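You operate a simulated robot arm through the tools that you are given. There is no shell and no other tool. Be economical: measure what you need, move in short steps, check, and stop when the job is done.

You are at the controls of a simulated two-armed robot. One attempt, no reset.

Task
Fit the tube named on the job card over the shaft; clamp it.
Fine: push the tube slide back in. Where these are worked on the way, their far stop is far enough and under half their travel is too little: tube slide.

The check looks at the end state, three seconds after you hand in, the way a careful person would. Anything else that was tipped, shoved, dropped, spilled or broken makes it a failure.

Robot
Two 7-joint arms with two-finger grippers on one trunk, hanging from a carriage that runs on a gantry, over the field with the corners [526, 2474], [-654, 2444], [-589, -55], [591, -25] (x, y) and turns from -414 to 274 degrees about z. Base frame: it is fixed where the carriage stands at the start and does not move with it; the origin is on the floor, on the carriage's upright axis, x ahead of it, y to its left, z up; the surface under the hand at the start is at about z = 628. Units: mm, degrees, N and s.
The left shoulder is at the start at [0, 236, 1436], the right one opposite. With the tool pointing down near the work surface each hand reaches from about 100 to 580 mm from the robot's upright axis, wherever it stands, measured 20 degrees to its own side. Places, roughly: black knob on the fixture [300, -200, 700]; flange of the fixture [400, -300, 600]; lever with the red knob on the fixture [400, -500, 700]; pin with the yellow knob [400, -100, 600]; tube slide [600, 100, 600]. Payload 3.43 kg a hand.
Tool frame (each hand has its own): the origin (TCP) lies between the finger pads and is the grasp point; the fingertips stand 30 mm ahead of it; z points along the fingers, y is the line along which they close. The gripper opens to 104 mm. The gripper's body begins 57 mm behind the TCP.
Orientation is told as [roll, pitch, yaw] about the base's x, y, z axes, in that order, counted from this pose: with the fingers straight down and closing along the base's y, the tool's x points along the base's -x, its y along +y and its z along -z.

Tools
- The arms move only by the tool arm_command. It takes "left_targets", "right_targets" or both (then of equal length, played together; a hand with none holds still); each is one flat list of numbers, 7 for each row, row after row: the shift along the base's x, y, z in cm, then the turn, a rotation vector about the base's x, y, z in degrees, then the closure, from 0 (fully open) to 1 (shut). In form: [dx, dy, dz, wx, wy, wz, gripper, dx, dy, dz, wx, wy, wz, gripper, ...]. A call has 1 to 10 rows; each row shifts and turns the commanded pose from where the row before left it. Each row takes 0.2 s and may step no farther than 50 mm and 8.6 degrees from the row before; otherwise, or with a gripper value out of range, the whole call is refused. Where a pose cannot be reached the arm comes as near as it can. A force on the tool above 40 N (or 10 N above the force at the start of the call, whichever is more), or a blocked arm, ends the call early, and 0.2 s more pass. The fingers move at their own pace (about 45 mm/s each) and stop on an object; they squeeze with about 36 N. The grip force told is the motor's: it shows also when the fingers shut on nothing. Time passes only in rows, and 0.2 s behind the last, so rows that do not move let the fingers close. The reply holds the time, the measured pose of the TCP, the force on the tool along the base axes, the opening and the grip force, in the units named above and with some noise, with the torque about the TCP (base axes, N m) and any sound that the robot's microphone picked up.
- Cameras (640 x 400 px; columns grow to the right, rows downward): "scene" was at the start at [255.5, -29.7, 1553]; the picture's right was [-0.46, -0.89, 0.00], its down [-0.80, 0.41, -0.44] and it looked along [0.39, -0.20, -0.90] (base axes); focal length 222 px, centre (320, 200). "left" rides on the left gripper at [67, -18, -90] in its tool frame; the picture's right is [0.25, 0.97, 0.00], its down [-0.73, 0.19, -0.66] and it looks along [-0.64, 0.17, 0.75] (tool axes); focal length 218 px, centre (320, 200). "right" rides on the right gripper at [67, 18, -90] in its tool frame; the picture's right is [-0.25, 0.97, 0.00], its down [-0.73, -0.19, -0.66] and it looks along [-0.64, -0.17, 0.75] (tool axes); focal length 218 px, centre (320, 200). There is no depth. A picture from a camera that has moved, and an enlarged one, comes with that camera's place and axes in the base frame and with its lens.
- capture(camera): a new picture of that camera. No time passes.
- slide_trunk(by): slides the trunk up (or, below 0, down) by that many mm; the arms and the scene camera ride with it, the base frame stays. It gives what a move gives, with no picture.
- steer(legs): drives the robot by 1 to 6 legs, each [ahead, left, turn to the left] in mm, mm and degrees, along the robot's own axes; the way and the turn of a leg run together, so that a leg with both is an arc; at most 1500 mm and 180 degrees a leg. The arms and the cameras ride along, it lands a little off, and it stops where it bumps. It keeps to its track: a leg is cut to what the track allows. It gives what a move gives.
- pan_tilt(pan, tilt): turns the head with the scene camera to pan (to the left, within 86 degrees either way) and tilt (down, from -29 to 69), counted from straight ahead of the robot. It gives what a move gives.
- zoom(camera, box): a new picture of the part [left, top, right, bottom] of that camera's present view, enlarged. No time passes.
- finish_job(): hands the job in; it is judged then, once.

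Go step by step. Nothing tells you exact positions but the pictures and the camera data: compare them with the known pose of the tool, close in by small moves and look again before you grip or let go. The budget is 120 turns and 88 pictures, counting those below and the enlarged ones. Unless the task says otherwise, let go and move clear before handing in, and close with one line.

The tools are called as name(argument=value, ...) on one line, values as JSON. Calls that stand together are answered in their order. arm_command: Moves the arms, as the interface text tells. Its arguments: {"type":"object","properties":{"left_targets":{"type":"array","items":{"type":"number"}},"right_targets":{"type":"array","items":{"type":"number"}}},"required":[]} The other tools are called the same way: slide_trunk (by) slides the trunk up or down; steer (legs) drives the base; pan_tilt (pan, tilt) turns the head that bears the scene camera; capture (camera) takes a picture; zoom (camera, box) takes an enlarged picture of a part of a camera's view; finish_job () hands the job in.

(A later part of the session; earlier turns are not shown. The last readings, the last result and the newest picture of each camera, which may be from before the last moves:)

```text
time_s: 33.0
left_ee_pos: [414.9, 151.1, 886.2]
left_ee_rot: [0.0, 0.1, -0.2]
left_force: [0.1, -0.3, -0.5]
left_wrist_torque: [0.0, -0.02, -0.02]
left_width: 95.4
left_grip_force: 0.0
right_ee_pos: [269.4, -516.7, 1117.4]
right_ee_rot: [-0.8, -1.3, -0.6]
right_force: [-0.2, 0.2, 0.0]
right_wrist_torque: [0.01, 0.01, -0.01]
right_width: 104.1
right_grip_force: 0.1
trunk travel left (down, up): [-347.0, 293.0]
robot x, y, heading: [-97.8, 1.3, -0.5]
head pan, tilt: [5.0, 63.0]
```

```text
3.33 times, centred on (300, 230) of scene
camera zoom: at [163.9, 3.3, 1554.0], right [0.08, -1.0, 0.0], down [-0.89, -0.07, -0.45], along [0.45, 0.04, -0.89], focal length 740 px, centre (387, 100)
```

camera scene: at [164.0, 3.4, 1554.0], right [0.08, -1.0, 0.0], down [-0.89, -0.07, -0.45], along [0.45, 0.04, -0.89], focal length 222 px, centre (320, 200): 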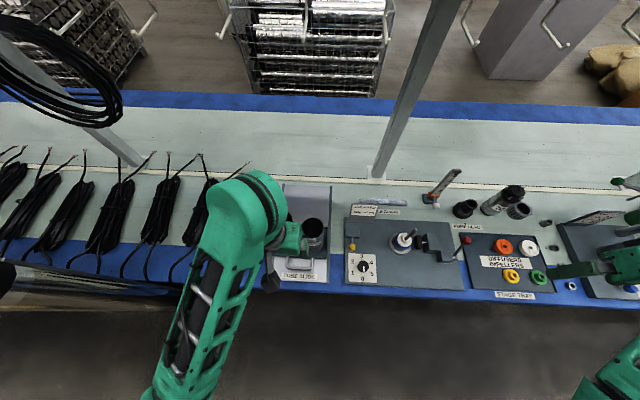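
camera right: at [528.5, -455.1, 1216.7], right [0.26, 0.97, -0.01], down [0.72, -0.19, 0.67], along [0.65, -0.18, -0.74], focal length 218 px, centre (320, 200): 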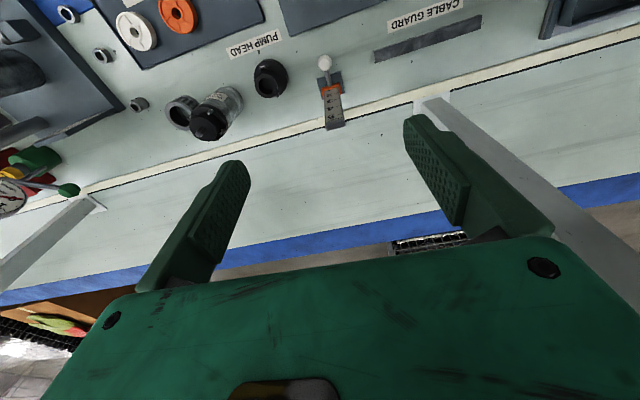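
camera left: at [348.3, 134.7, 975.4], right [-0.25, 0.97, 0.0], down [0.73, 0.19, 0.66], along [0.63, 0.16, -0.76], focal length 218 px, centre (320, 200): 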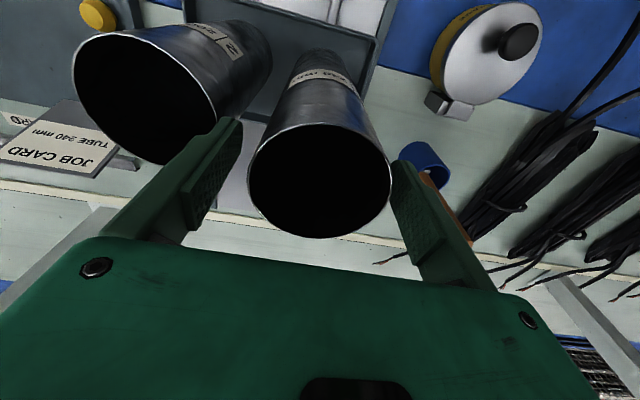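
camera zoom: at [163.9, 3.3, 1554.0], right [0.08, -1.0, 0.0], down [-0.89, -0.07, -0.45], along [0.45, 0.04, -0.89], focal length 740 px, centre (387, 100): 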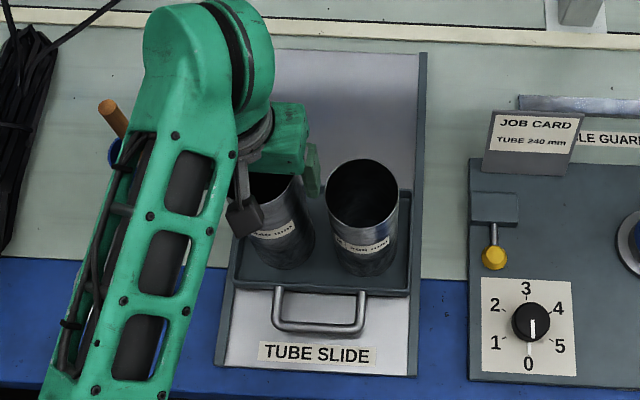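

The rim is at about z 887 with the hand at the same height, well centred. I lower 6 mm more (staying above the 200 tube's rim), shift 3 mm in x and close.

arm_command(left_targets=[0.3, 0.05, -0.6, 0, 0, 0, 0.08, 0, 0, 0, 0, 0, 0, 1, 0, 0, 0, 0, 0, 0, 1, 0, 0, 0, 0, 0, 0, 1, 0, 0, 0, 0, 0, 0, 1, 0, 0, 0, 0, 0, 0, 1])

capture(camera="left")

```text
time_s: 34.4
left_ee_pos: [416.5, 151.6, 879.1]
left_ee_rot: [-0.1, 0.1, -0.1]
left_force: [0.8, -0.4, -0.2]
left_wrist_torque: [0.09, -0.09, -0.03]
left_width: 78.2
left_grip_force: 36.4
right_ee_pos: [269.2, -515.7, 1116.1]
right_ee_rot: [-0.7, -1.3, -0.7]
right_force: [0.0, 0.3, -0.9]
right_wrist_torque: [-0.03, -0.03, 0.03]
right_width: 104.0
right_grip_force: 0.0
trunk travel left (down, up): [-347.0, 293.0]
robot x, y, heading: [-101.8, -3.4, -0.6]
head pan, tilt: [5.0, 63.0]
```

```text
54 pictures are left
camera left: at [350.2, 136.0, 969.3], right [-0.25, 0.97, 0.0], down [0.73, 0.19, 0.65], along [0.63, 0.16, -0.76], focal length 218 px, centre (320, 200)
```

left: 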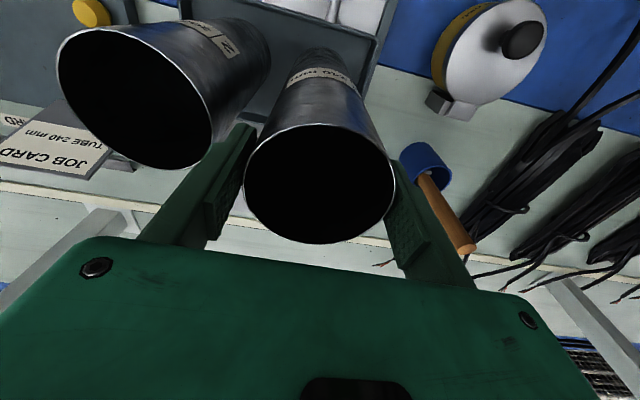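

Gripped at 78 mm width. I lift 4 cm by arm to check the hold, then raise the trunk 190 mm.

arm_command(left_targets=[0, 0, 0.5, 0, 0, 0, 1, 0, 0, 1, 0, 0, 0, 1, 0, 0, 1, 0, 0, 0, 1, 0, 0, 1.5, 0, 0, 0, 1])

zoom(camera="scene", box=[220, 150, 420, 310])

slide_trunk(by=190)

capture(camera="scene")

```text
time_s: 35.4
left_ee_pos: [416.8, 153.8, 919.8]
left_ee_rot: [0.0, 0.2, -0.2]
left_force: [-0.6, -0.4, -4.6]
left_wrist_torque: [0.01, 0.06, 0.02]
left_width: 77.9
left_grip_force: 36.5
right_ee_pos: [270.4, -516.0, 1117.2]
right_ee_rot: [-0.7, -1.4, -0.7]
right_force: [0.3, -0.6, 0.4]
right_wrist_torque: [-0.03, 0.03, -0.01]
right_width: 104.0
right_grip_force: 0.0
trunk travel left (down, up): [-347.0, 293.0]
robot x, y, heading: [-103.0, -1.9, -0.6]
head pan, tilt: [5.0, 63.0]
```

```text
2.50 times, centred on (320, 230) of scene
camera zoom: at [163.9, 3.4, 1553.9], right [0.08, -1.0, 0.0], down [-0.89, -0.07, -0.45], along [0.45, 0.04, -0.89], focal length 555 px, centre (320, 125)
```

zoom: 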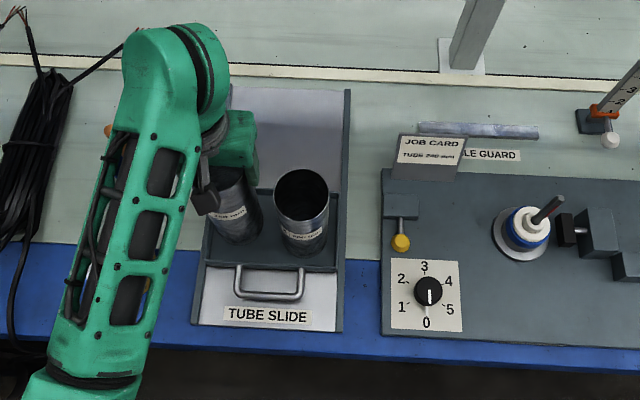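

```text
time_s: 37.5
left_ee_pos: [416.5, 153.1, 1109.8]
left_ee_rot: [0.1, 0.3, -0.1]
left_force: [0.3, 0.5, -6.4]
left_wrist_torque: [-0.02, -0.02, 0.01]
left_width: 78.3
left_grip_force: 35.7
right_ee_pos: [268.7, -517.3, 1306.4]
right_ee_rot: [-0.7, -1.2, -0.6]
right_force: [-0.6, -0.7, 0.4]
right_wrist_torque: [-0.03, 0.0, 0.03]
right_width: 103.7
right_grip_force: 0.0
trunk travel left (down, up): [-537.0, 103.0]
robot x, y, heading: [-101.4, -1.3, -0.5]
head pan, tilt: [5.0, 63.0]
```

```text
52 pictures are left
camera scene: at [163.8, 3.3, 1743.8], right [0.08, -1.0, 0.0], down [-0.89, -0.07, -0.45], along [0.45, 0.04, -0.89], focal length 222 px, centre (320, 200)
```

scene: 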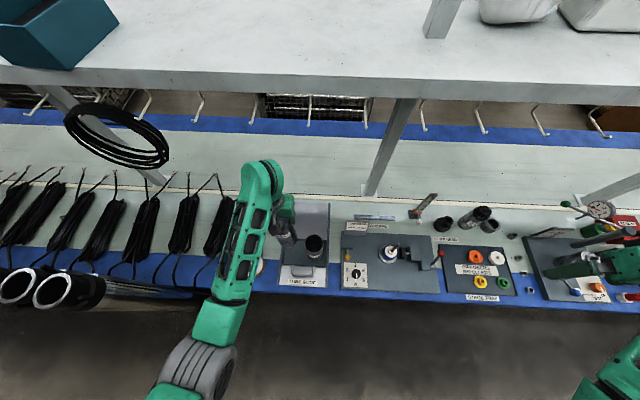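

The tube hangs securely, bottom at about z 879, above the shaft top (~848). I drive ahead 100 mm and then turn right 30° to bring the left arm in line with the shaft.

steer(legs=[[95, 0, 0], [0, 0, -30]])

capture(camera="scene")

```text
time_s: 40.2
left_ee_pos: [521.1, -134.1, 1111.4]
left_ee_rot: [0.0, 0.2, -31.1]
left_force: [0.1, -0.1, -6.2]
left_wrist_torque: [0.02, 0.05, -0.01]
left_width: 78.2
left_grip_force: 36.3
right_ee_pos: [49.1, -632.8, 1307.3]
right_ee_rot: [-0.9, -1.3, -31.6]
right_force: [-0.1, 0.0, -0.5]
right_wrist_torque: [-0.02, 0.02, -0.01]
right_width: 104.1
right_grip_force: 0.0
trunk travel left (down, up): [-537.0, 103.0]
robot x, y, heading: [-0.1, 3.0, -31.2]
head pan, tilt: [5.0, 63.0]
```

```text
51 pictures are left
camera scene: at [226.2, -132.9, 1743.9], right [-0.44, -0.9, 0.0], down [-0.8, 0.4, -0.45], along [0.41, -0.2, -0.89], focal length 222 px, centre (320, 200)
```

scene: 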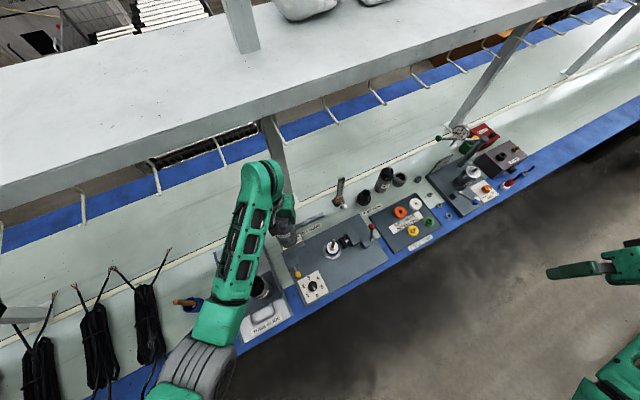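

Next I bring the right hand to serve as a side camera for the shaft, yawed to look across.

arm_command(right_targets=[2.3, 2.4, -3.6, 0, 0, 7.6, 0, 2.3, 2.4, -3.6, 0, 0, 7.6, 0, 2.3, 2.4, -3.6, 0, 0, 7.6, 0, 2.3, 2.4, -3.6, 0, 0, 7.6, 0, 2.3, 2.4, -3.6, 0, 0, 7.6, 0, 2.3, 2.4, -3.6, 0, 0, 7.6, 0, 2.3, 2.4, -3.6, 0, 0, 7.6, 0, 2.3, 2.4, -3.6, 0, 0, 7.6, 0, 2.3, 2.4, -3.6, 0, 0, 7.6, 0, 2.3, 2.4, -3.6, 0, 0, 7.6, 0])

capture(camera="right")

```text
time_s: 42.4
left_ee_pos: [519.8, -134.6, 1110.8]
left_ee_rot: [-0.1, 0.2, -31.0]
left_force: [0.1, -0.3, -4.9]
left_wrist_torque: [0.03, 0.0, -0.02]
left_width: 78.1
left_grip_force: 36.4
right_ee_pos: [281.4, -391.9, 949.4]
right_ee_rot: [-0.7, -1.3, 44.5]
right_force: [0.5, 0.0, -0.4]
right_wrist_torque: [0.0, 0.01, 0.0]
right_width: 104.1
right_grip_force: 0.0
trunk travel left (down, up): [-537.0, 103.0]
robot x, y, heading: [-3.6, -2.3, -31.3]
head pan, tilt: [5.0, 63.0]
```

```text
50 pictures are left
camera right: at [218.3, -426.4, 1036.6], right [-0.5, 0.87, -0.01], down [0.64, 0.37, 0.68], along [0.59, 0.33, -0.74], focal length 218 px, centre (320, 200)
```

right: 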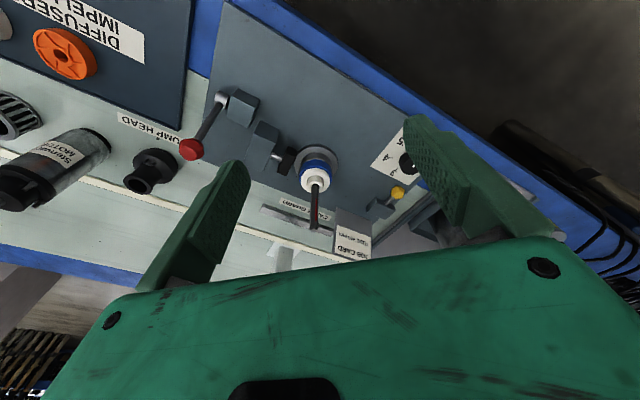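

The right camera sees the shaft well. I zoom for precise measurement from it and from the scene camera.

zoom(camera="right", box=[260, 120, 380, 240])

zoom(camera="scene", box=[260, 190, 400, 300])

```text
3.33 times, centred on (320, 180) of right
camera zoom: at [218.3, -426.4, 1036.6], right [-0.5, 0.87, -0.01], down [0.64, 0.37, 0.68], along [0.59, 0.33, -0.74], focal length 728 px, centre (320, 267)
```

zoom: 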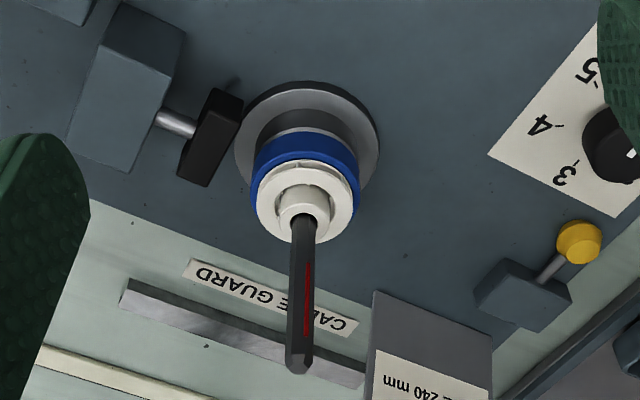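

```text
3.64 times, centred on (330, 245) of scene
camera zoom: at [226.3, -132.8, 1743.9], right [-0.44, -0.9, 0.0], down [-0.8, 0.4, -0.45], along [0.41, -0.2, -0.89], focal length 807 px, centre (284, 36)
```

zoom: 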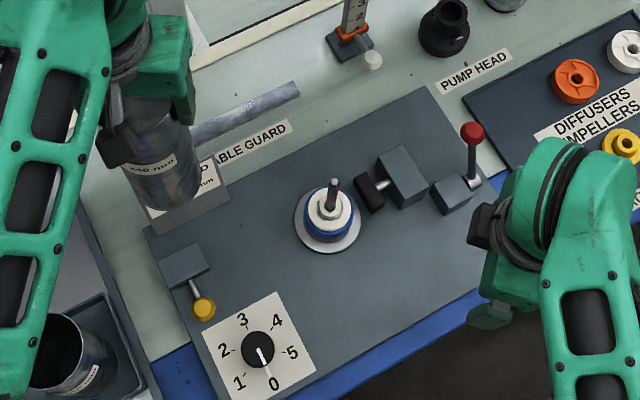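

Flange/shaft axis ≈ [444, -308]. I move the tube above the shaft, staying at z 1110, and raise the right hand 80 mm for a view of the gap.

arm_command(left_targets=[-1.9, -4.3, 0, 0, 0, 0, 1, -1.9, -4.3, 0, 0, 0, 0, 1, -1.9, -4.3, 0, 0, 0, 0, 1, -1.9, -4.4, 0, 0, 0, 0, 1, 0, 0, 0, 0, 0, 0, 1], right_targets=[0, 0, 2, 0, 0, 0, 0, 0, 0, 2, 0, 0, 0, 0, 0, 0, 2, 0, 0, 0, 0, 0, 0, 2, 0, 0, 0, 0, 0, 0, 0, 0, 0, 0, 0])

zoom(camera="right", box=[240, 80, 400, 240])

zoom(camera="scene", box=[260, 160, 400, 300])

```text
time_s: 43.6
left_ee_pos: [445.0, -303.8, 1111.4]
left_ee_rot: [0.0, 0.2, -31.1]
left_force: [0.1, -0.6, -5.5]
left_wrist_torque: [-0.01, 0.02, 0.0]
left_width: 78.1
left_grip_force: 35.4
right_ee_pos: [280.2, -390.9, 1026.0]
right_ee_rot: [-0.7, -1.2, 44.4]
right_force: [-0.1, -0.4, 0.2]
right_wrist_torque: [-0.02, 0.02, 0.01]
right_width: 104.0
right_grip_force: 0.1
trunk travel left (down, up): [-537.0, 103.0]
robot x, y, heading: [-1.1, 1.5, -31.2]
head pan, tilt: [5.0, 63.0]
```

```text
2.50 times, centred on (320, 160) of right
camera zoom: at [217.6, -426.2, 1114.4], right [-0.5, 0.87, -0.01], down [0.64, 0.37, 0.68], along [0.59, 0.33, -0.74], focal length 546 px, centre (320, 300)
```

zoom: 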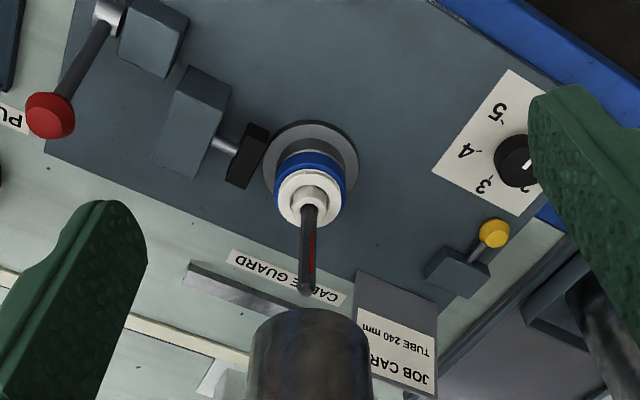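

```text
2.86 times, centred on (330, 230) of scene
camera zoom: at [226.2, -132.7, 1743.8], right [-0.44, -0.9, 0.0], down [-0.8, 0.4, -0.45], along [0.41, -0.2, -0.89], focal length 634 px, centre (291, 114)
```

zoom: 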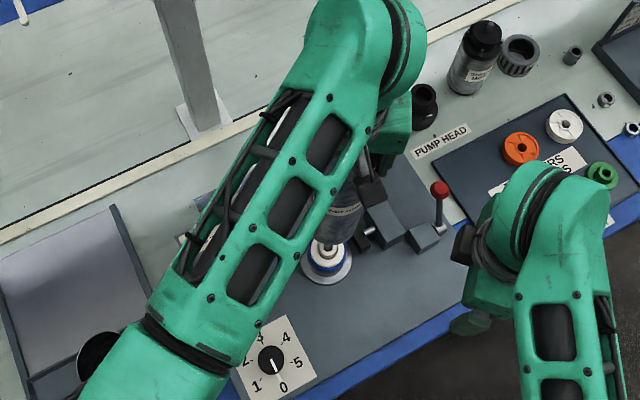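

The tube is nearly over the shaft; small lateral correction (+2, -3.5 mm), then lower 100 mm around the shaft and re-check.

arm_command(left_targets=[0.2, -0.35, 0, 0, 0, 0, 1, 0, 0, -1.5, 0, 0, 0, 1, 0, 0, -1.5, 0, 0, 0, 1, 0, 0, -1.5, 0, 0, 0, 1, 0, 0, -1.5, 0, 0, 0, 1, 0, 0, -1.5, 0, 0, 0, 1, 0, 0, -1.5, 0, 0, 0, 1, 0, 0, -1, 0, 0, 0, 1, 0, 0, 0, 0, 0, 0, 1])

zoom(camera="right", box=[240, 80, 400, 240])

zoom(camera="scene", box=[280, 180, 380, 270])

```text
time_s: 45.6
left_ee_pos: [442.1, -304.6, 1020.8]
left_ee_rot: [-0.1, 0.0, -31.1]
left_force: [0.3, -0.4, -4.9]
left_wrist_torque: [0.02, 0.01, -0.02]
left_width: 78.1
left_grip_force: 36.0
left hand out of reach, approached as far as the arm can: row 7, 8
right_ee_pos: [280.2, -393.1, 1026.1]
right_ee_rot: [-0.7, -1.3, 44.5]
right_force: [-1.5, 0.4, 0.7]
right_wrist_torque: [0.02, -0.02, 0.01]
right_width: 104.1
right_grip_force: 0.0
trunk travel left (down, up): [-537.0, 103.0]
robot x, y, heading: [-5.2, -1.5, -31.5]
head pan, tilt: [5.0, 63.0]
```

```text
2.50 times, centred on (320, 160) of right
camera zoom: at [217.7, -426.6, 1114.3], right [-0.5, 0.87, -0.01], down [0.64, 0.37, 0.68], along [0.59, 0.33, -0.74], focal length 546 px, centre (320, 300)
```

zoom: 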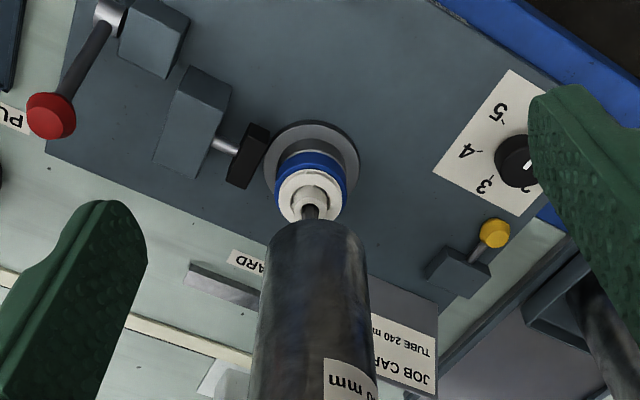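

```text
4.44 times, centred on (330, 225) of scene
camera zoom: at [226.2, -132.9, 1743.9], right [-0.44, -0.9, 0.0], down [-0.8, 0.4, -0.45], along [0.41, -0.2, -0.89], focal length 987 px, centre (276, 89)
```

zoom: 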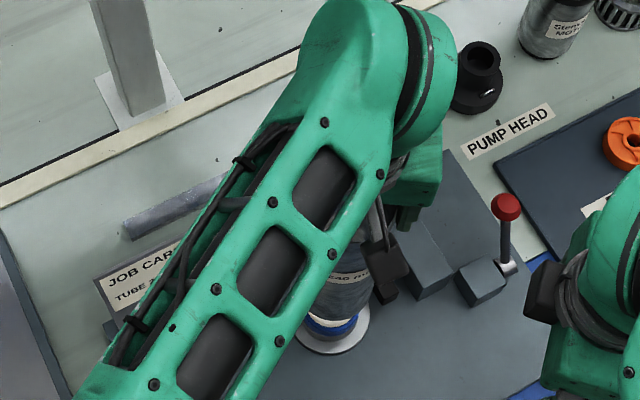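

The tube needs about (+3, -5.5) mm more. I correct, then lower the trunk 60 mm (tube bottom to ~736, above the hub at ~700).

arm_command(left_targets=[0.2, -0.3, 0, 0, 0, 0, 1, 0.13, -0.25, 0, 0, 0, 0, 1, 0, 0, 0, 0, 0, 0, 1])

slide_trunk(by=-60)

zoom(camera="right", box=[240, 80, 400, 240])

```text
time_s: 46.4
left_ee_pos: [443.7, -305.9, 1021.7]
left_ee_rot: [-0.1, 0.3, -31.2]
left_force: [-0.4, 0.3, -4.7]
left_wrist_torque: [-0.01, 0.0, 0.0]
left_width: 78.6
left_grip_force: 35.9
left hand out of reach, approached as far as the arm can: row 2
right_ee_pos: [279.6, -392.7, 1026.6]
right_ee_rot: [-0.8, -1.3, 44.4]
right_force: [-0.8, 0.2, -0.2]
right_wrist_torque: [0.0, -0.01, -0.01]
right_width: 103.9
right_grip_force: 0.0
trunk travel left (down, up): [-537.0, 103.0]
robot x, y, heading: [-0.5, 0.3, -31.5]
head pan, tilt: [5.0, 63.0]
```

```text
time_s: 47.4
left_ee_pos: [444.9, -306.7, 961.2]
left_ee_rot: [-0.1, 0.3, -31.1]
left_force: [0.4, 0.1, -5.1]
left_wrist_torque: [-0.01, 0.01, 0.0]
left_width: 78.1
left_grip_force: 35.3
right_ee_pos: [279.6, -391.9, 967.5]
right_ee_rot: [-0.7, -1.3, 44.4]
right_force: [0.8, 0.1, 0.7]
right_wrist_torque: [-0.05, -0.01, 0.01]
right_width: 103.9
right_grip_force: 0.1
trunk travel left (down, up): [-477.0, 163.0]
robot x, y, heading: [-2.5, 5.8, -31.4]
head pan, tilt: [5.0, 63.0]
```

```text
2.50 times, centred on (320, 160) of right
camera zoom: at [217.8, -426.7, 1054.5], right [-0.5, 0.87, -0.01], down [0.64, 0.37, 0.68], along [0.59, 0.33, -0.74], focal length 546 px, centre (320, 300)
```

zoom: 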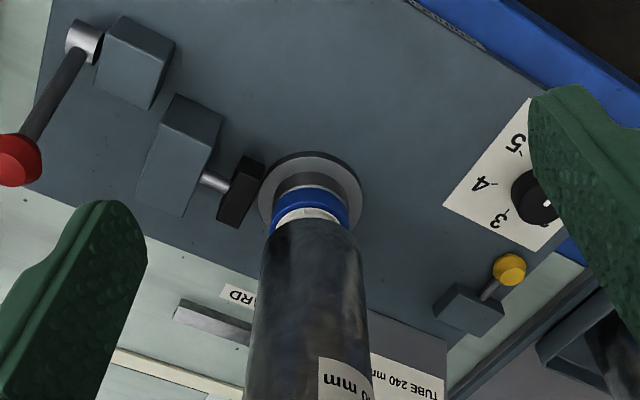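

Nearly aligned. I zoom further for exact concentricity.

zoom(camera="right", box=[285, 130, 345, 190])

zoom(camera="scene", box=[290, 190, 370, 270])

```text
6.67 times, centred on (315, 160) of right
camera zoom: at [217.8, -426.7, 1054.5], right [-0.5, 0.87, -0.01], down [0.64, 0.37, 0.68], along [0.59, 0.33, -0.74], focal length 1455 px, centre (353, 467)
```

zoom: 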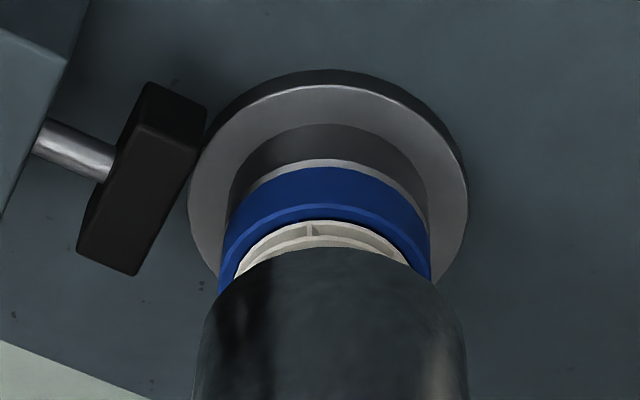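

```text
5.00 times, centred on (330, 230) of scene
camera zoom: at [226.3, -132.9, 1683.9], right [-0.44, -0.9, 0.0], down [-0.8, 0.4, -0.45], along [0.41, -0.2, -0.89], focal length 1110 px, centre (270, 50)
```

zoom: 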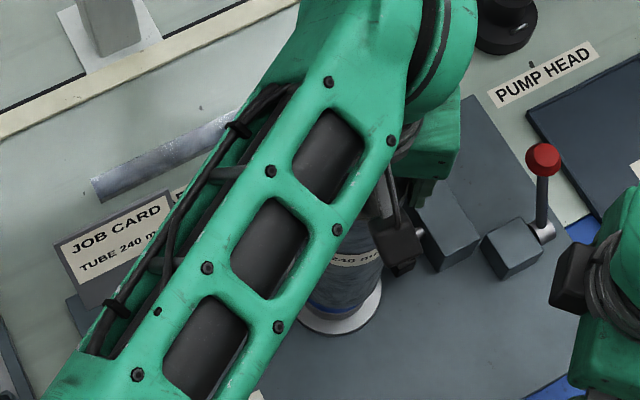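

The tube looks ~3 mm off laterally in the right view. I check the other direction from a tighter scene zoom.

zoom(camera="scene", box=[320, 225, 360, 265])

```text
10.00 times, centred on (340, 245) of scene
camera zoom: at [226.3, -132.9, 1683.9], right [-0.44, -0.9, 0.0], down [-0.8, 0.4, -0.45], along [0.41, -0.2, -0.89], focal length 2220 px, centre (120, -250)
```

zoom: 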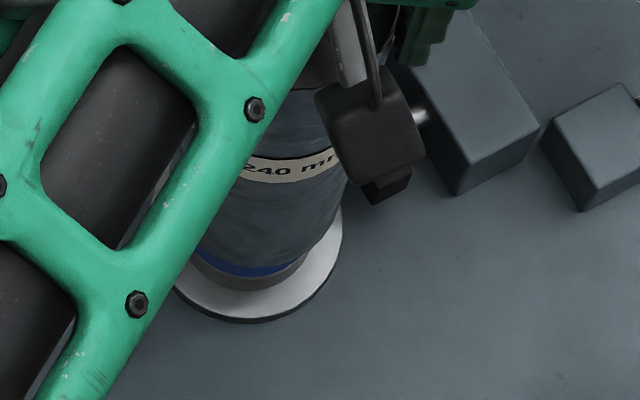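

Combining both views the tube must go about (+4.5, -0.7) mm. I apply that, then lower 20 mm and look.

arm_command(left_targets=[0.45, -0.07, 0, 0, 0, 0, 1, 0, 0, -0.5, 0, 0, 0, 1, 0, 0, -0.5, 0, 0, 0, 1, 0, 0, -0.5, 0, 0, 0, 1, 0, 0, -0.5, 0, 0, 0, 1, 0, 0, 0, 0, 0, 0, 1])

zoom(camera="right", box=[285, 130, 345, 190])

zoom(camera="scene", box=[320, 225, 360, 265])

```text
time_s: 48.8
left_ee_pos: [444.2, -298.8, 952.6]
left_ee_rot: [-0.1, 0.3, -31.3]
left_force: [-0.4, -0.2, -6.0]
left_wrist_torque: [0.02, -0.01, 0.0]
left_width: 78.1
left_grip_force: 36.3
left hand out of reach, approached as far as the arm can: row 2, 4, 5
right_ee_pos: [279.7, -391.9, 966.5]
right_ee_rot: [-0.7, -1.3, 44.4]
right_force: [-0.2, -0.2, -0.1]
right_wrist_torque: [-0.03, 0.0, 0.02]
right_width: 103.9
right_grip_force: 0.1
trunk travel left (down, up): [-477.0, 163.0]
robot x, y, heading: [-0.6, -5.4, -31.5]
head pan, tilt: [5.0, 63.0]
```

```text
6.67 times, centred on (315, 160) of right
camera zoom: at [217.6, -426.6, 1054.3], right [-0.5, 0.87, -0.01], down [0.64, 0.37, 0.68], along [0.59, 0.33, -0.74], focal length 1455 px, centre (353, 467)
```

zoom: 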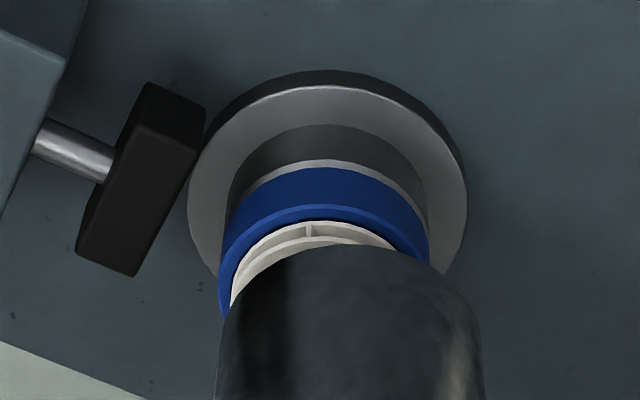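

```text
10.00 times, centred on (340, 245) of scene
camera zoom: at [226.2, -132.9, 1683.9], right [-0.44, -0.9, 0.0], down [-0.8, 0.4, -0.45], along [0.41, -0.2, -0.89], focal length 2220 px, centre (120, -250)
```

zoom: 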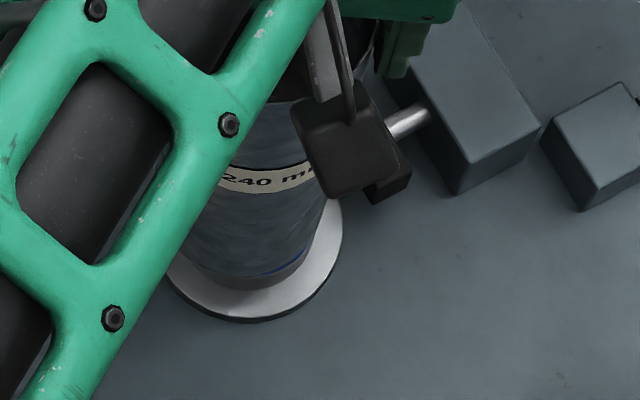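

The left arm is at its lower limit with the trunk this high. I raise both hands and lower the trunk in two stages, keeping the tube around the shaft.

arm_command(left_targets=[0, 0, 3, 0, 0, 0, 1, 0, 0, 3, 0, 0, 0, 1, 0, 0, 3, 0, 0, 0, 1, 0, 0, 0, 0, 0, 0, 1], right_targets=[0, 0, 3, 0, 0, 0, 0, 0, 0, 3, 0, 0, 0, 0, 0, 0, 3, 0, 0, 0, 0, 0, 0, 0, 0, 0, 0, 0])

slide_trunk(by=-80)

```text
time_s: 49.8
left_ee_pos: [446.1, -300.5, 1042.9]
left_ee_rot: [0.1, 0.3, -31.3]
left_force: [0.4, -0.4, -6.1]
left_wrist_torque: [-0.02, 0.01, 0.03]
left_width: 78.1
left_grip_force: 35.7
right_ee_pos: [278.3, -390.8, 1057.1]
right_ee_rot: [-0.6, -1.4, 44.3]
right_force: [-0.1, -0.8, -0.7]
right_wrist_torque: [-0.01, 0.01, 0.01]
right_width: 104.0
right_grip_force: 0.1
trunk travel left (down, up): [-477.0, 163.0]
robot x, y, heading: [-2.4, 0.7, -31.4]
head pan, tilt: [5.0, 63.0]
```

```text
time_s: 50.9
left_ee_pos: [445.2, -300.8, 964.2]
left_ee_rot: [-0.1, 0.1, -31.2]
left_force: [0.0, -0.7, -5.3]
left_wrist_torque: [0.03, 0.03, -0.01]
left_width: 78.1
left_grip_force: 36.6
right_ee_pos: [279.3, -391.3, 978.0]
right_ee_rot: [-0.7, -1.3, 44.5]
right_force: [0.5, 0.4, -0.7]
right_wrist_torque: [0.0, -0.02, -0.02]
right_width: 103.8
right_grip_force: 0.0
trunk travel left (down, up): [-397.0, 243.0]
robot x, y, heading: [-1.9, 2.0, -31.2]
head pan, tilt: [5.0, 63.0]
```

arm_command(left_targets=[0.2, -0.3, 3, 0, 0, 0, 1, 0.2, -0.35, 3, 0, 0, 0, 1, 0, 0, 1, 0, 0, 0, 1, 0, 0, 0, 0, 0, 0, 1], right_targets=[0, 0, 3, 0, 0, 0, 0, 0, 0, 3, 0, 0, 0, 0, 0, 0, 1, 0, 0, 0, 0, 0, 0, 0, 0, 0, 0, 0])

slide_trunk(by=-75)

zoom(camera="right", box=[280, 125, 350, 195])

zoom(camera="scene", box=[310, 220, 370, 280])

```text
time_s: 51.9
left_ee_pos: [449.5, -307.0, 1035.3]
left_ee_rot: [0.0, 0.2, -31.2]
left_force: [0.7, -0.5, -4.9]
left_wrist_torque: [0.01, 0.04, 0.01]
left_width: 78.3
left_grip_force: 36.2
right_ee_pos: [281.1, -391.3, 1046.5]
right_ee_rot: [-0.7, -1.3, 44.5]
right_force: [-0.7, -0.6, 0.3]
right_wrist_torque: [0.02, 0.01, -0.03]
right_width: 103.7
right_grip_force: 0.1
trunk travel left (down, up): [-397.0, 243.0]
robot x, y, heading: [-1.9, 2.2, -31.4]
head pan, tilt: [5.0, 63.0]
```

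```text
time_s: 53.1
left_ee_pos: [450.7, -307.1, 959.6]
left_ee_rot: [-0.1, 0.1, -31.2]
left_force: [0.1, 0.0, -6.0]
left_wrist_torque: [-0.03, 0.02, -0.04]
left_width: 78.0
left_grip_force: 35.6
right_ee_pos: [281.5, -391.9, 972.3]
right_ee_rot: [-0.7, -1.3, 44.3]
right_force: [0.4, -0.3, -0.5]
right_wrist_torque: [-0.03, 0.01, 0.03]
right_width: 104.2
right_grip_force: 0.0
trunk travel left (down, up): [-322.0, 318.0]
robot x, y, heading: [-0.9, -1.6, -31.5]
head pan, tilt: [5.0, 63.0]
```

```text
5.71 times, centred on (315, 160) of right
camera zoom: at [218.8, -426.6, 1059.5], right [-0.5, 0.87, -0.01], down [0.64, 0.37, 0.68], along [0.59, 0.33, -0.74], focal length 1247 px, centre (349, 429)
```

zoom: 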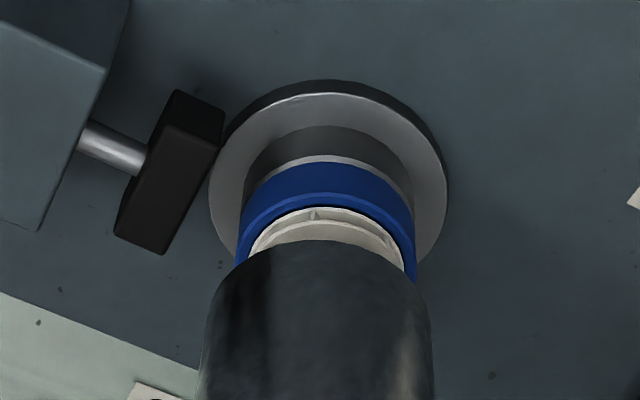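

```text
6.67 times, centred on (340, 250) of scene
camera zoom: at [226.2, -132.9, 1529.0], right [-0.44, -0.9, 0.0], down [-0.8, 0.4, -0.45], along [0.41, -0.2, -0.89], focal length 1480 px, centre (187, -133)
```

zoom: 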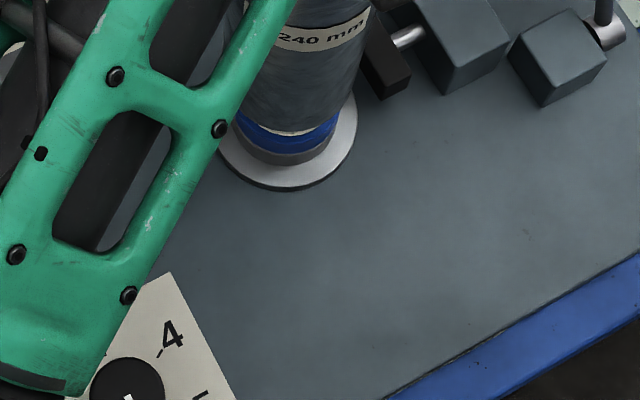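

zoom(camera="scene", box=[335, 225, 365, 255])

zoom(camera="right", box=[298, 150, 338, 190])

```text
13.33 times, centred on (350, 240) of scene
camera zoom: at [226.2, -132.9, 1529.0], right [-0.44, -0.9, 0.0], down [-0.8, 0.4, -0.45], along [0.41, -0.2, -0.89], focal length 2960 px, centre (-80, -333)
```

zoom: 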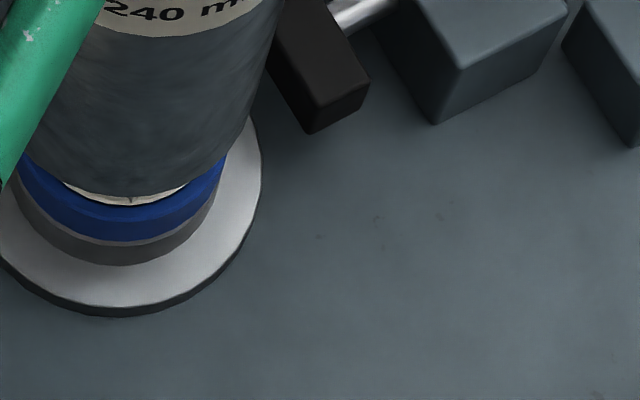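

```text
10.00 times, centred on (318, 170) of right
camera zoom: at [218.8, -426.6, 1059.5], right [-0.5, 0.87, -0.01], down [0.64, 0.37, 0.68], along [0.59, 0.33, -0.74], focal length 2183 px, centre (340, 500)
```

zoom: 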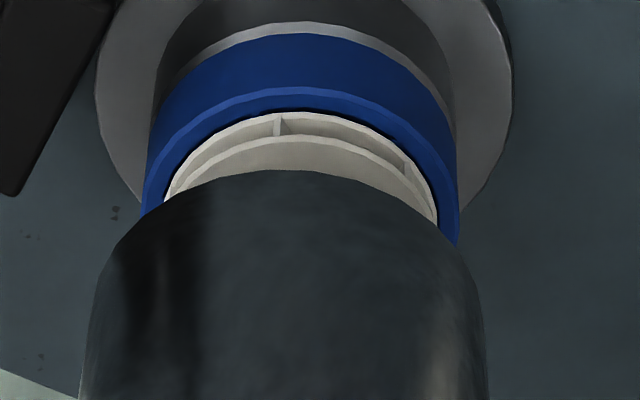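

Both views now give a consistent picture: flange axis ≈ [448, -308], flange top ≈ z 655, tube bottom ≈ z 732. I shift -2 mm in x and lower 25 mm, then check.

arm_command(left_targets=[-0.2, 0, 0, 0, 0, 0, 1, 0, 0, -0.5, 0, 0, 0, 1, 0, 0, -0.5, 0, 0, 0, 1, 0, 0, -0.5, 0, 0, 0, 1, 0, 0, -0.5, 0, 0, 0, 1, 0, 0, -0.5, 0, 0, 0, 1, 0, 0, 0, 0, 0, 0, 1])

zoom(camera="scene", box=[335, 225, 365, 255])

zoom(camera="right", box=[298, 140, 338, 180])

```text
time_s: 54.7
left_ee_pos: [448.1, -306.4, 934.1]
left_ee_rot: [-0.1, 0.2, -31.3]
left_force: [0.7, 0.4, -5.5]
left_wrist_torque: [-0.02, 0.04, 0.05]
left_width: 78.4
left_grip_force: 36.0
right_ee_pos: [280.0, -391.3, 972.6]
right_ee_rot: [-0.8, -1.3, 44.4]
right_force: [0.3, -0.8, 0.3]
right_wrist_torque: [0.0, 0.0, 0.0]
right_width: 104.0
right_grip_force: 0.1
trunk travel left (down, up): [-322.0, 318.0]
robot x, y, heading: [-2.5, -0.8, -31.6]
head pan, tilt: [5.0, 63.0]
```

```text
13.33 times, centred on (350, 240) of scene
camera zoom: at [226.2, -132.9, 1528.9], right [-0.44, -0.9, 0.0], down [-0.8, 0.4, -0.45], along [0.41, -0.2, -0.89], focal length 2960 px, centre (-80, -333)
```

zoom: 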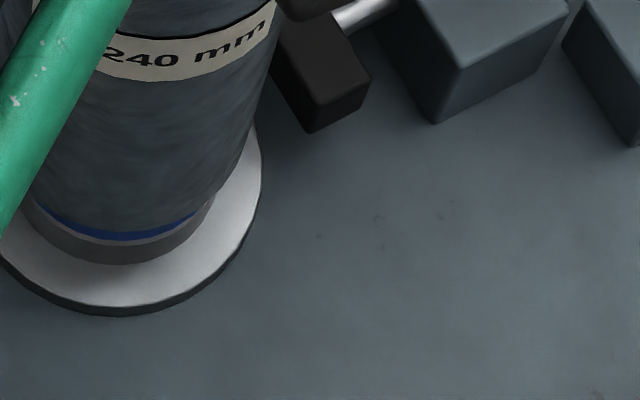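

```text
10.00 times, centred on (318, 160) of right
camera zoom: at [218.7, -426.5, 1059.3], right [-0.5, 0.87, -0.01], down [0.64, 0.37, 0.68], along [0.59, 0.33, -0.74], focal length 2183 px, centre (340, 600)
```

zoom: 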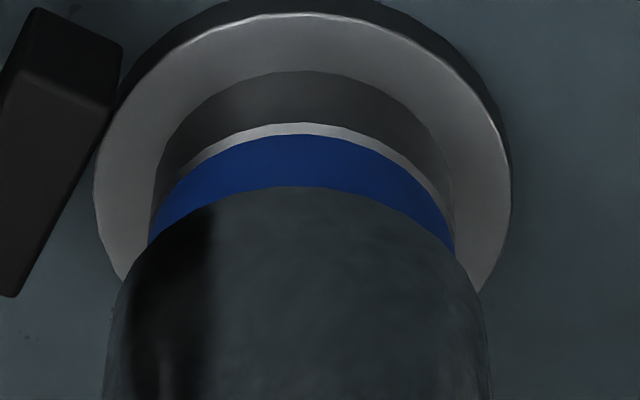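

Well aligned within ~1–2 mm. I lower slowly with contact watch.

arm_command(left_targets=[-0.03, -0.06, -0.3, 0, 0, 0, 1, 0, 0, -0.3, 0, 0, 0, 1, 0, 0, -0.3, 0, 0, 0, 1, 0, 0, -0.3, 0, 0, 0, 1, 0, 0, -0.3, 0, 0, 0, 1, 0, 0, -0.3, 0, 0, 0, 1, 0, 0, -0.3, 0, 0, 0, 1, 0, 0, -0.3, 0, 0, 0, 1, 0, 0, 0, 0, 0, 0, 1])

zoom(camera="right", box=[298, 140, 338, 180])

```text
time_s: 56.7
left_ee_pos: [448.1, -307.4, 910.0]
left_ee_rot: [0.0, 0.2, -31.2]
left_force: [-0.9, 0.3, -4.2]
left_wrist_torque: [0.03, 0.02, 0.01]
left_width: 77.9
left_grip_force: 36.1
right_ee_pos: [281.3, -391.9, 972.1]
right_ee_rot: [-0.8, -1.4, 44.3]
right_force: [-0.1, 0.2, -0.3]
right_wrist_torque: [0.0, -0.02, 0.0]
right_width: 104.4
right_grip_force: 0.1
trunk travel left (down, up): [-322.0, 318.0]
robot x, y, heading: [-2.1, 0.6, -31.1]
head pan, tilt: [5.0, 63.0]
```

```text
10.00 times, centred on (318, 160) of right
camera zoom: at [218.6, -426.4, 1059.3], right [-0.5, 0.87, -0.01], down [0.64, 0.37, 0.68], along [0.59, 0.33, -0.74], focal length 2183 px, centre (340, 600)
```

zoom: 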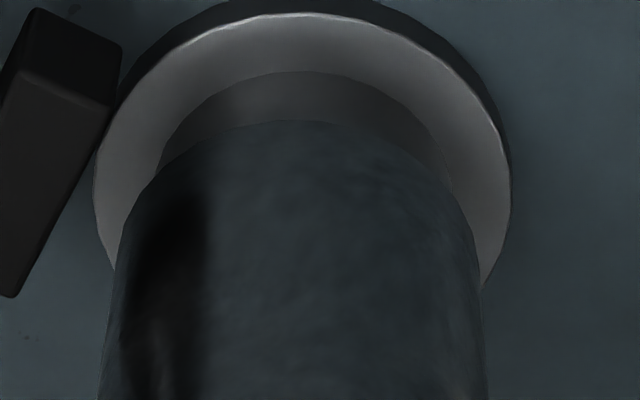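

The tube has passed the impeller without contact. Continue down to the flange.

arm_command(left_targets=[0, 0, -0.3, 0, 0, 0, 1, 0, 0, -0.3, 0, 0, 0, 1, 0, 0, -0.3, 0, 0, 0, 1, 0, 0, -0.3, 0, 0, 0, 1, 0, 0, -0.3, 0, 0, 0, 1, 0, 0, -0.3, 0, 0, 0, 1, 0, 0, -0.2, 0, 0, 0, 1, 0, 0, -0.2, 0, 0, 0, 1, 0, 0, -0.2, 0, 0, 0, 1, 0, 0, -0.2, 0, 0, 0, 1])

zoom(camera="right", box=[298, 140, 338, 180])

zoom(camera="scene", box=[335, 225, 365, 255])

```text
time_s: 58.9
left_ee_pos: [447.1, -309.0, 884.9]
left_ee_rot: [0.0, 0.2, -31.2]
left_force: [-0.1, 0.7, -5.7]
left_wrist_torque: [0.02, 0.02, 0.0]
left_width: 78.0
left_grip_force: 36.1
right_ee_pos: [281.4, -392.3, 971.3]
right_ee_rot: [-0.7, -1.3, 44.3]
right_force: [0.4, 0.2, -0.4]
right_wrist_torque: [0.01, 0.02, -0.01]
right_width: 104.0
right_grip_force: 0.1
trunk travel left (down, up): [-322.0, 318.0]
robot x, y, heading: [0.6, 2.2, -31.8]
head pan, tilt: [5.0, 63.0]
```

```text
10.00 times, centred on (318, 160) of right
camera zoom: at [218.6, -426.4, 1059.3], right [-0.5, 0.87, -0.01], down [0.64, 0.37, 0.68], along [0.59, 0.33, -0.74], focal length 2183 px, centre (340, 600)
```

zoom: 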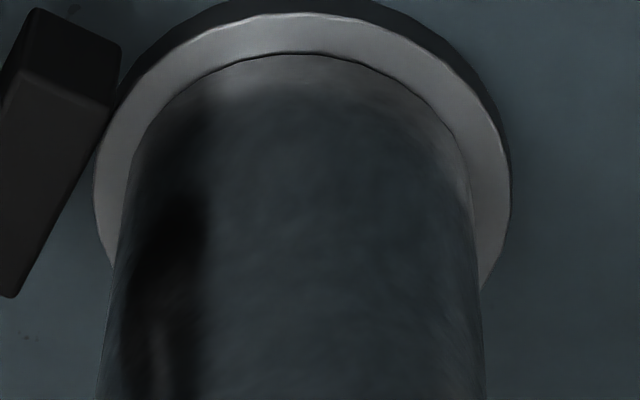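

```text
13.33 times, centred on (350, 240) of scene
camera zoom: at [226.1, -132.8, 1528.8], right [-0.44, -0.9, 0.0], down [-0.8, 0.4, -0.45], along [0.41, -0.2, -0.89], focal length 2960 px, centre (-80, -333)
```

zoom: 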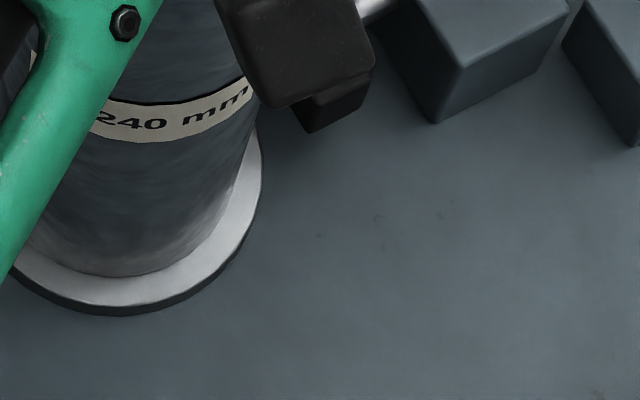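

Almost seated. A few mm more until contact.

arm_command(left_targets=[0, 0, -0.1, 0, 0, 0, 1, 0, 0, -0.1, 0, 0, 0, 1, 0, 0, -0.1, 0, 0, 0, 1, 0, 0, -0.1, 0, 0, 0, 1, 0, 0, -0.1, 0, 0, 0, 1, 0, 0, -0.1, 0, 0, 0, 1, 0, 0, -0.1, 0, 0, 0, 1, 0, 0, -0.1, 0, 0, 0, 1])

zoom(camera="right", box=[298, 140, 338, 180])

```text
time_s: 60.7
left_ee_pos: [451.7, -309.5, 879.2]
left_ee_rot: [-0.2, -0.2, -31.2]
left_force: [-3.4, 3.4, 33.9]
left_wrist_torque: [0.57, -0.63, -0.08]
left_width: 78.4
left_grip_force: 36.0
right_ee_pos: [281.4, -394.0, 971.2]
right_ee_rot: [-0.9, -1.3, 44.4]
right_force: [0.5, 0.1, -0.4]
right_wrist_torque: [0.02, 0.01, -0.06]
right_width: 104.1
right_grip_force: 0.1
trunk travel left (down, up): [-322.0, 318.0]
robot x, y, heading: [-1.6, -2.7, -31.4]
head pan, tilt: [5.0, 63.0]
```

```text
10.00 times, centred on (318, 160) of right
camera zoom: at [220.1, -427.4, 1060.0], right [-0.5, 0.87, -0.01], down [0.64, 0.37, 0.68], along [0.59, 0.33, -0.74], focal length 2183 px, centre (340, 600)
```

zoom: 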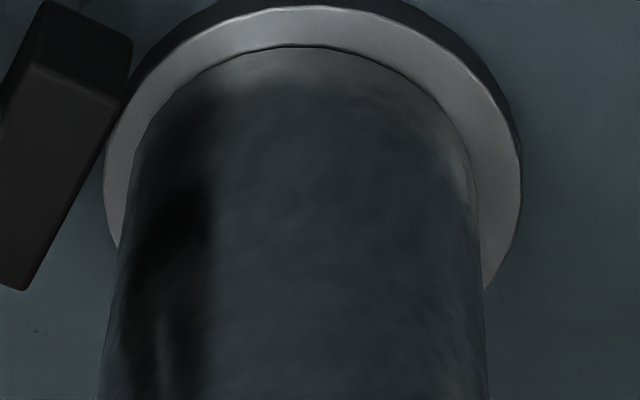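

Seated on the flange with 34 N contact. I relieve the force, open and lift the left hand clear.

arm_command(left_targets=[-0.2, 0, 0.3, 0, 0, 0, 1, 0, 0, 0.2, 0, 0, 0, 1, 0, 0, 0, 0, 0, 0, 0.5, 0, 0, 0, 0, 0, 0, 0, 0, 0, 0, 0, 0, 0, 0])

capture(camera="left")

```text
time_s: 61.9
left_ee_pos: [445.3, -306.5, 880.7]
left_ee_rot: [0.0, 0.3, -31.1]
left_force: [0.0, 0.6, 0.3]
left_wrist_torque: [-0.03, 0.01, -0.03]
left_width: 103.9
left_grip_force: 0.2
right_ee_pos: [281.5, -392.9, 971.7]
right_ee_rot: [-0.7, -1.4, 44.4]
right_force: [-0.1, 0.5, 0.4]
right_wrist_torque: [-0.02, -0.03, -0.05]
right_width: 104.3
right_grip_force: 0.1
trunk travel left (down, up): [-322.0, 318.0]
robot x, y, heading: [0.1, 2.8, -31.4]
head pan, tilt: [5.0, 63.0]
```

```text
27 pictures are left
camera left: at [379.1, -286.4, 970.2], right [0.28, 0.96, 0.0], down [0.73, -0.22, 0.65], along [0.63, -0.19, -0.76], focal length 218 px, centre (320, 200)
```

left: 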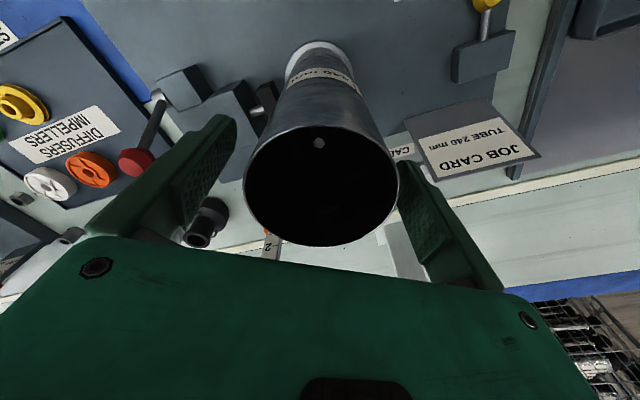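

The tube stands free on the flange. I lift the left hand clear and swing it back left; the lever knob I take to be at [443, -507, 766] with its pivot at [401, -506, 671].

arm_command(left_targets=[0.1, -0.05, 2, 0, 0, 0, 0, 0, 0, 3, 0, 0, 0, 0, 0, 0, 4, 0, 0, 0, 0, 0, 0, 4, 0, 0, 0, 0, -0.8, 3.9, 0, 0, 0, 0, 0, -0.8, 3.9, 0, 0, 0, 0, 0, -0.8, 3.9, 0, 0, 0, 0, 0, -0.8, 3.9, 0, 0, 0, 0, 0, -0.8, 3.9, 0, 0, 0, 0, 0, -0.8, 3.9, 0, 0, 0, 0, 0])

arm_command(right_targets=[-0.5, -0.5, 0.5, 0, 0, -7.4, 1, -0.5, -0.5, 0.5, 0, 0, -7.4, 1, -0.5, -0.5, 0.5, 0, 0, -7.4, 1, -0.5, -0.5, 0.5, 0, 0, -7.4, 1, -0.5, -0.5, 0.5, 0, 0, -7.4, 1, -0.5, -0.5, 0.5, 0, 0, -7.4, 1])

capture(camera="scene")

```text
time_s: 64.1
left_ee_pos: [396.0, -73.5, 1011.0]
left_ee_rot: [0.0, 0.2, -31.1]
left_force: [-0.3, -1.0, -0.3]
left_wrist_torque: [0.0, -0.01, 0.0]
left_width: 104.0
left_grip_force: 0.0
right_ee_pos: [279.3, -392.1, 971.0]
right_ee_rot: [-0.7, -1.3, 44.5]
right_force: [-0.2, 0.6, 0.2]
right_wrist_torque: [-0.04, 0.01, 0.0]
right_width: 104.3
right_grip_force: 0.0
trunk travel left (down, up): [-322.0, 318.0]
robot x, y, heading: [-2.7, -0.8, -31.6]
head pan, tilt: [5.0, 63.0]
```

```text
time_s: 65.5
left_ee_pos: [396.9, -75.1, 1011.6]
left_ee_rot: [-0.1, 0.3, -31.2]
left_force: [0.1, 0.9, 0.4]
left_wrist_torque: [-0.02, 0.01, 0.02]
left_width: 103.9
left_grip_force: 0.1
right_ee_pos: [251.3, -421.6, 1002.0]
right_ee_rot: [-0.6, -1.3, -0.1]
right_force: [-0.3, -0.2, 0.5]
right_wrist_torque: [0.01, 0.02, 0.03]
right_width: 0.1
right_grip_force: 19.2
trunk travel left (down, up): [-322.0, 318.0]
robot x, y, heading: [-1.0, -0.0, -31.4]
head pan, tilt: [5.0, 63.0]
```

```text
26 pictures are left
camera scene: at [226.3, -133.0, 1528.9], right [-0.44, -0.9, 0.0], down [-0.8, 0.4, -0.45], along [0.41, -0.2, -0.89], focal length 222 px, centre (320, 200)
```

scene: 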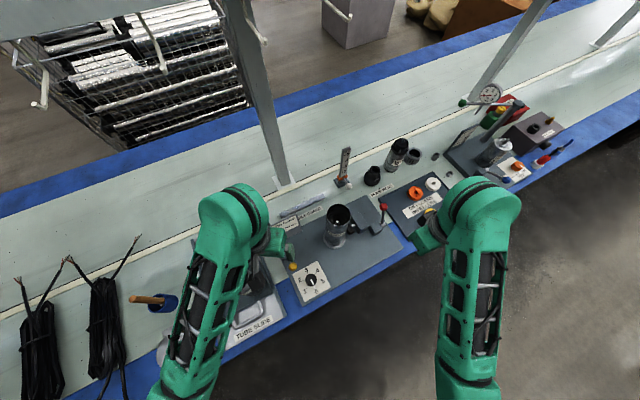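

The tube stands upright on the flange. I drive closer so the right hand can reach the lever.

steer(legs=[[180, 75, 0]])

capture(camera="right")

```text
time_s: 66.7
left_ee_pos: [496.9, -91.9, 1010.0]
left_ee_rot: [0.0, 0.3, -31.1]
left_force: [-1.4, 0.1, -0.7]
left_wrist_torque: [-0.03, -0.02, -0.02]
left_width: 104.0
left_grip_force: 0.0
right_ee_pos: [354.0, -438.0, 1000.4]
right_ee_rot: [-0.7, -1.2, 0.1]
right_force: [0.1, 0.3, -0.4]
right_wrist_torque: [-0.07, -0.05, 0.02]
right_width: 0.0
right_grip_force: 34.6
trunk travel left (down, up): [-322.0, 318.0]
robot x, y, heading: [103.0, -22.5, -31.5]
head pan, tilt: [5.0, 63.0]
stopped in leg 1: the robot was blocked; the commanded pose is now the measured one
```

```text
25 pictures are left
camera right: at [284.8, -419.1, 1089.0], right [0.25, 0.97, -0.01], down [0.72, -0.18, 0.67], along [0.65, -0.17, -0.74], focal length 218 px, centre (320, 200)
```

right: 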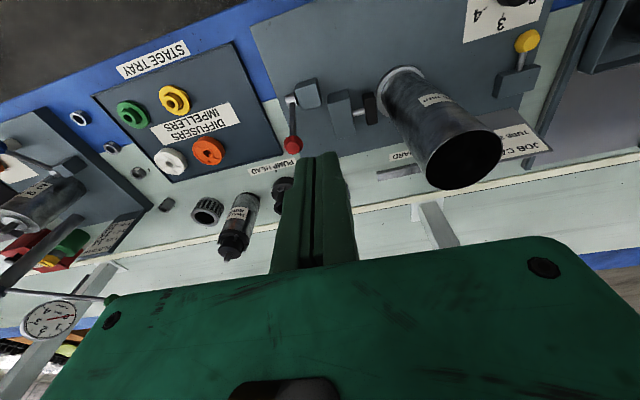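

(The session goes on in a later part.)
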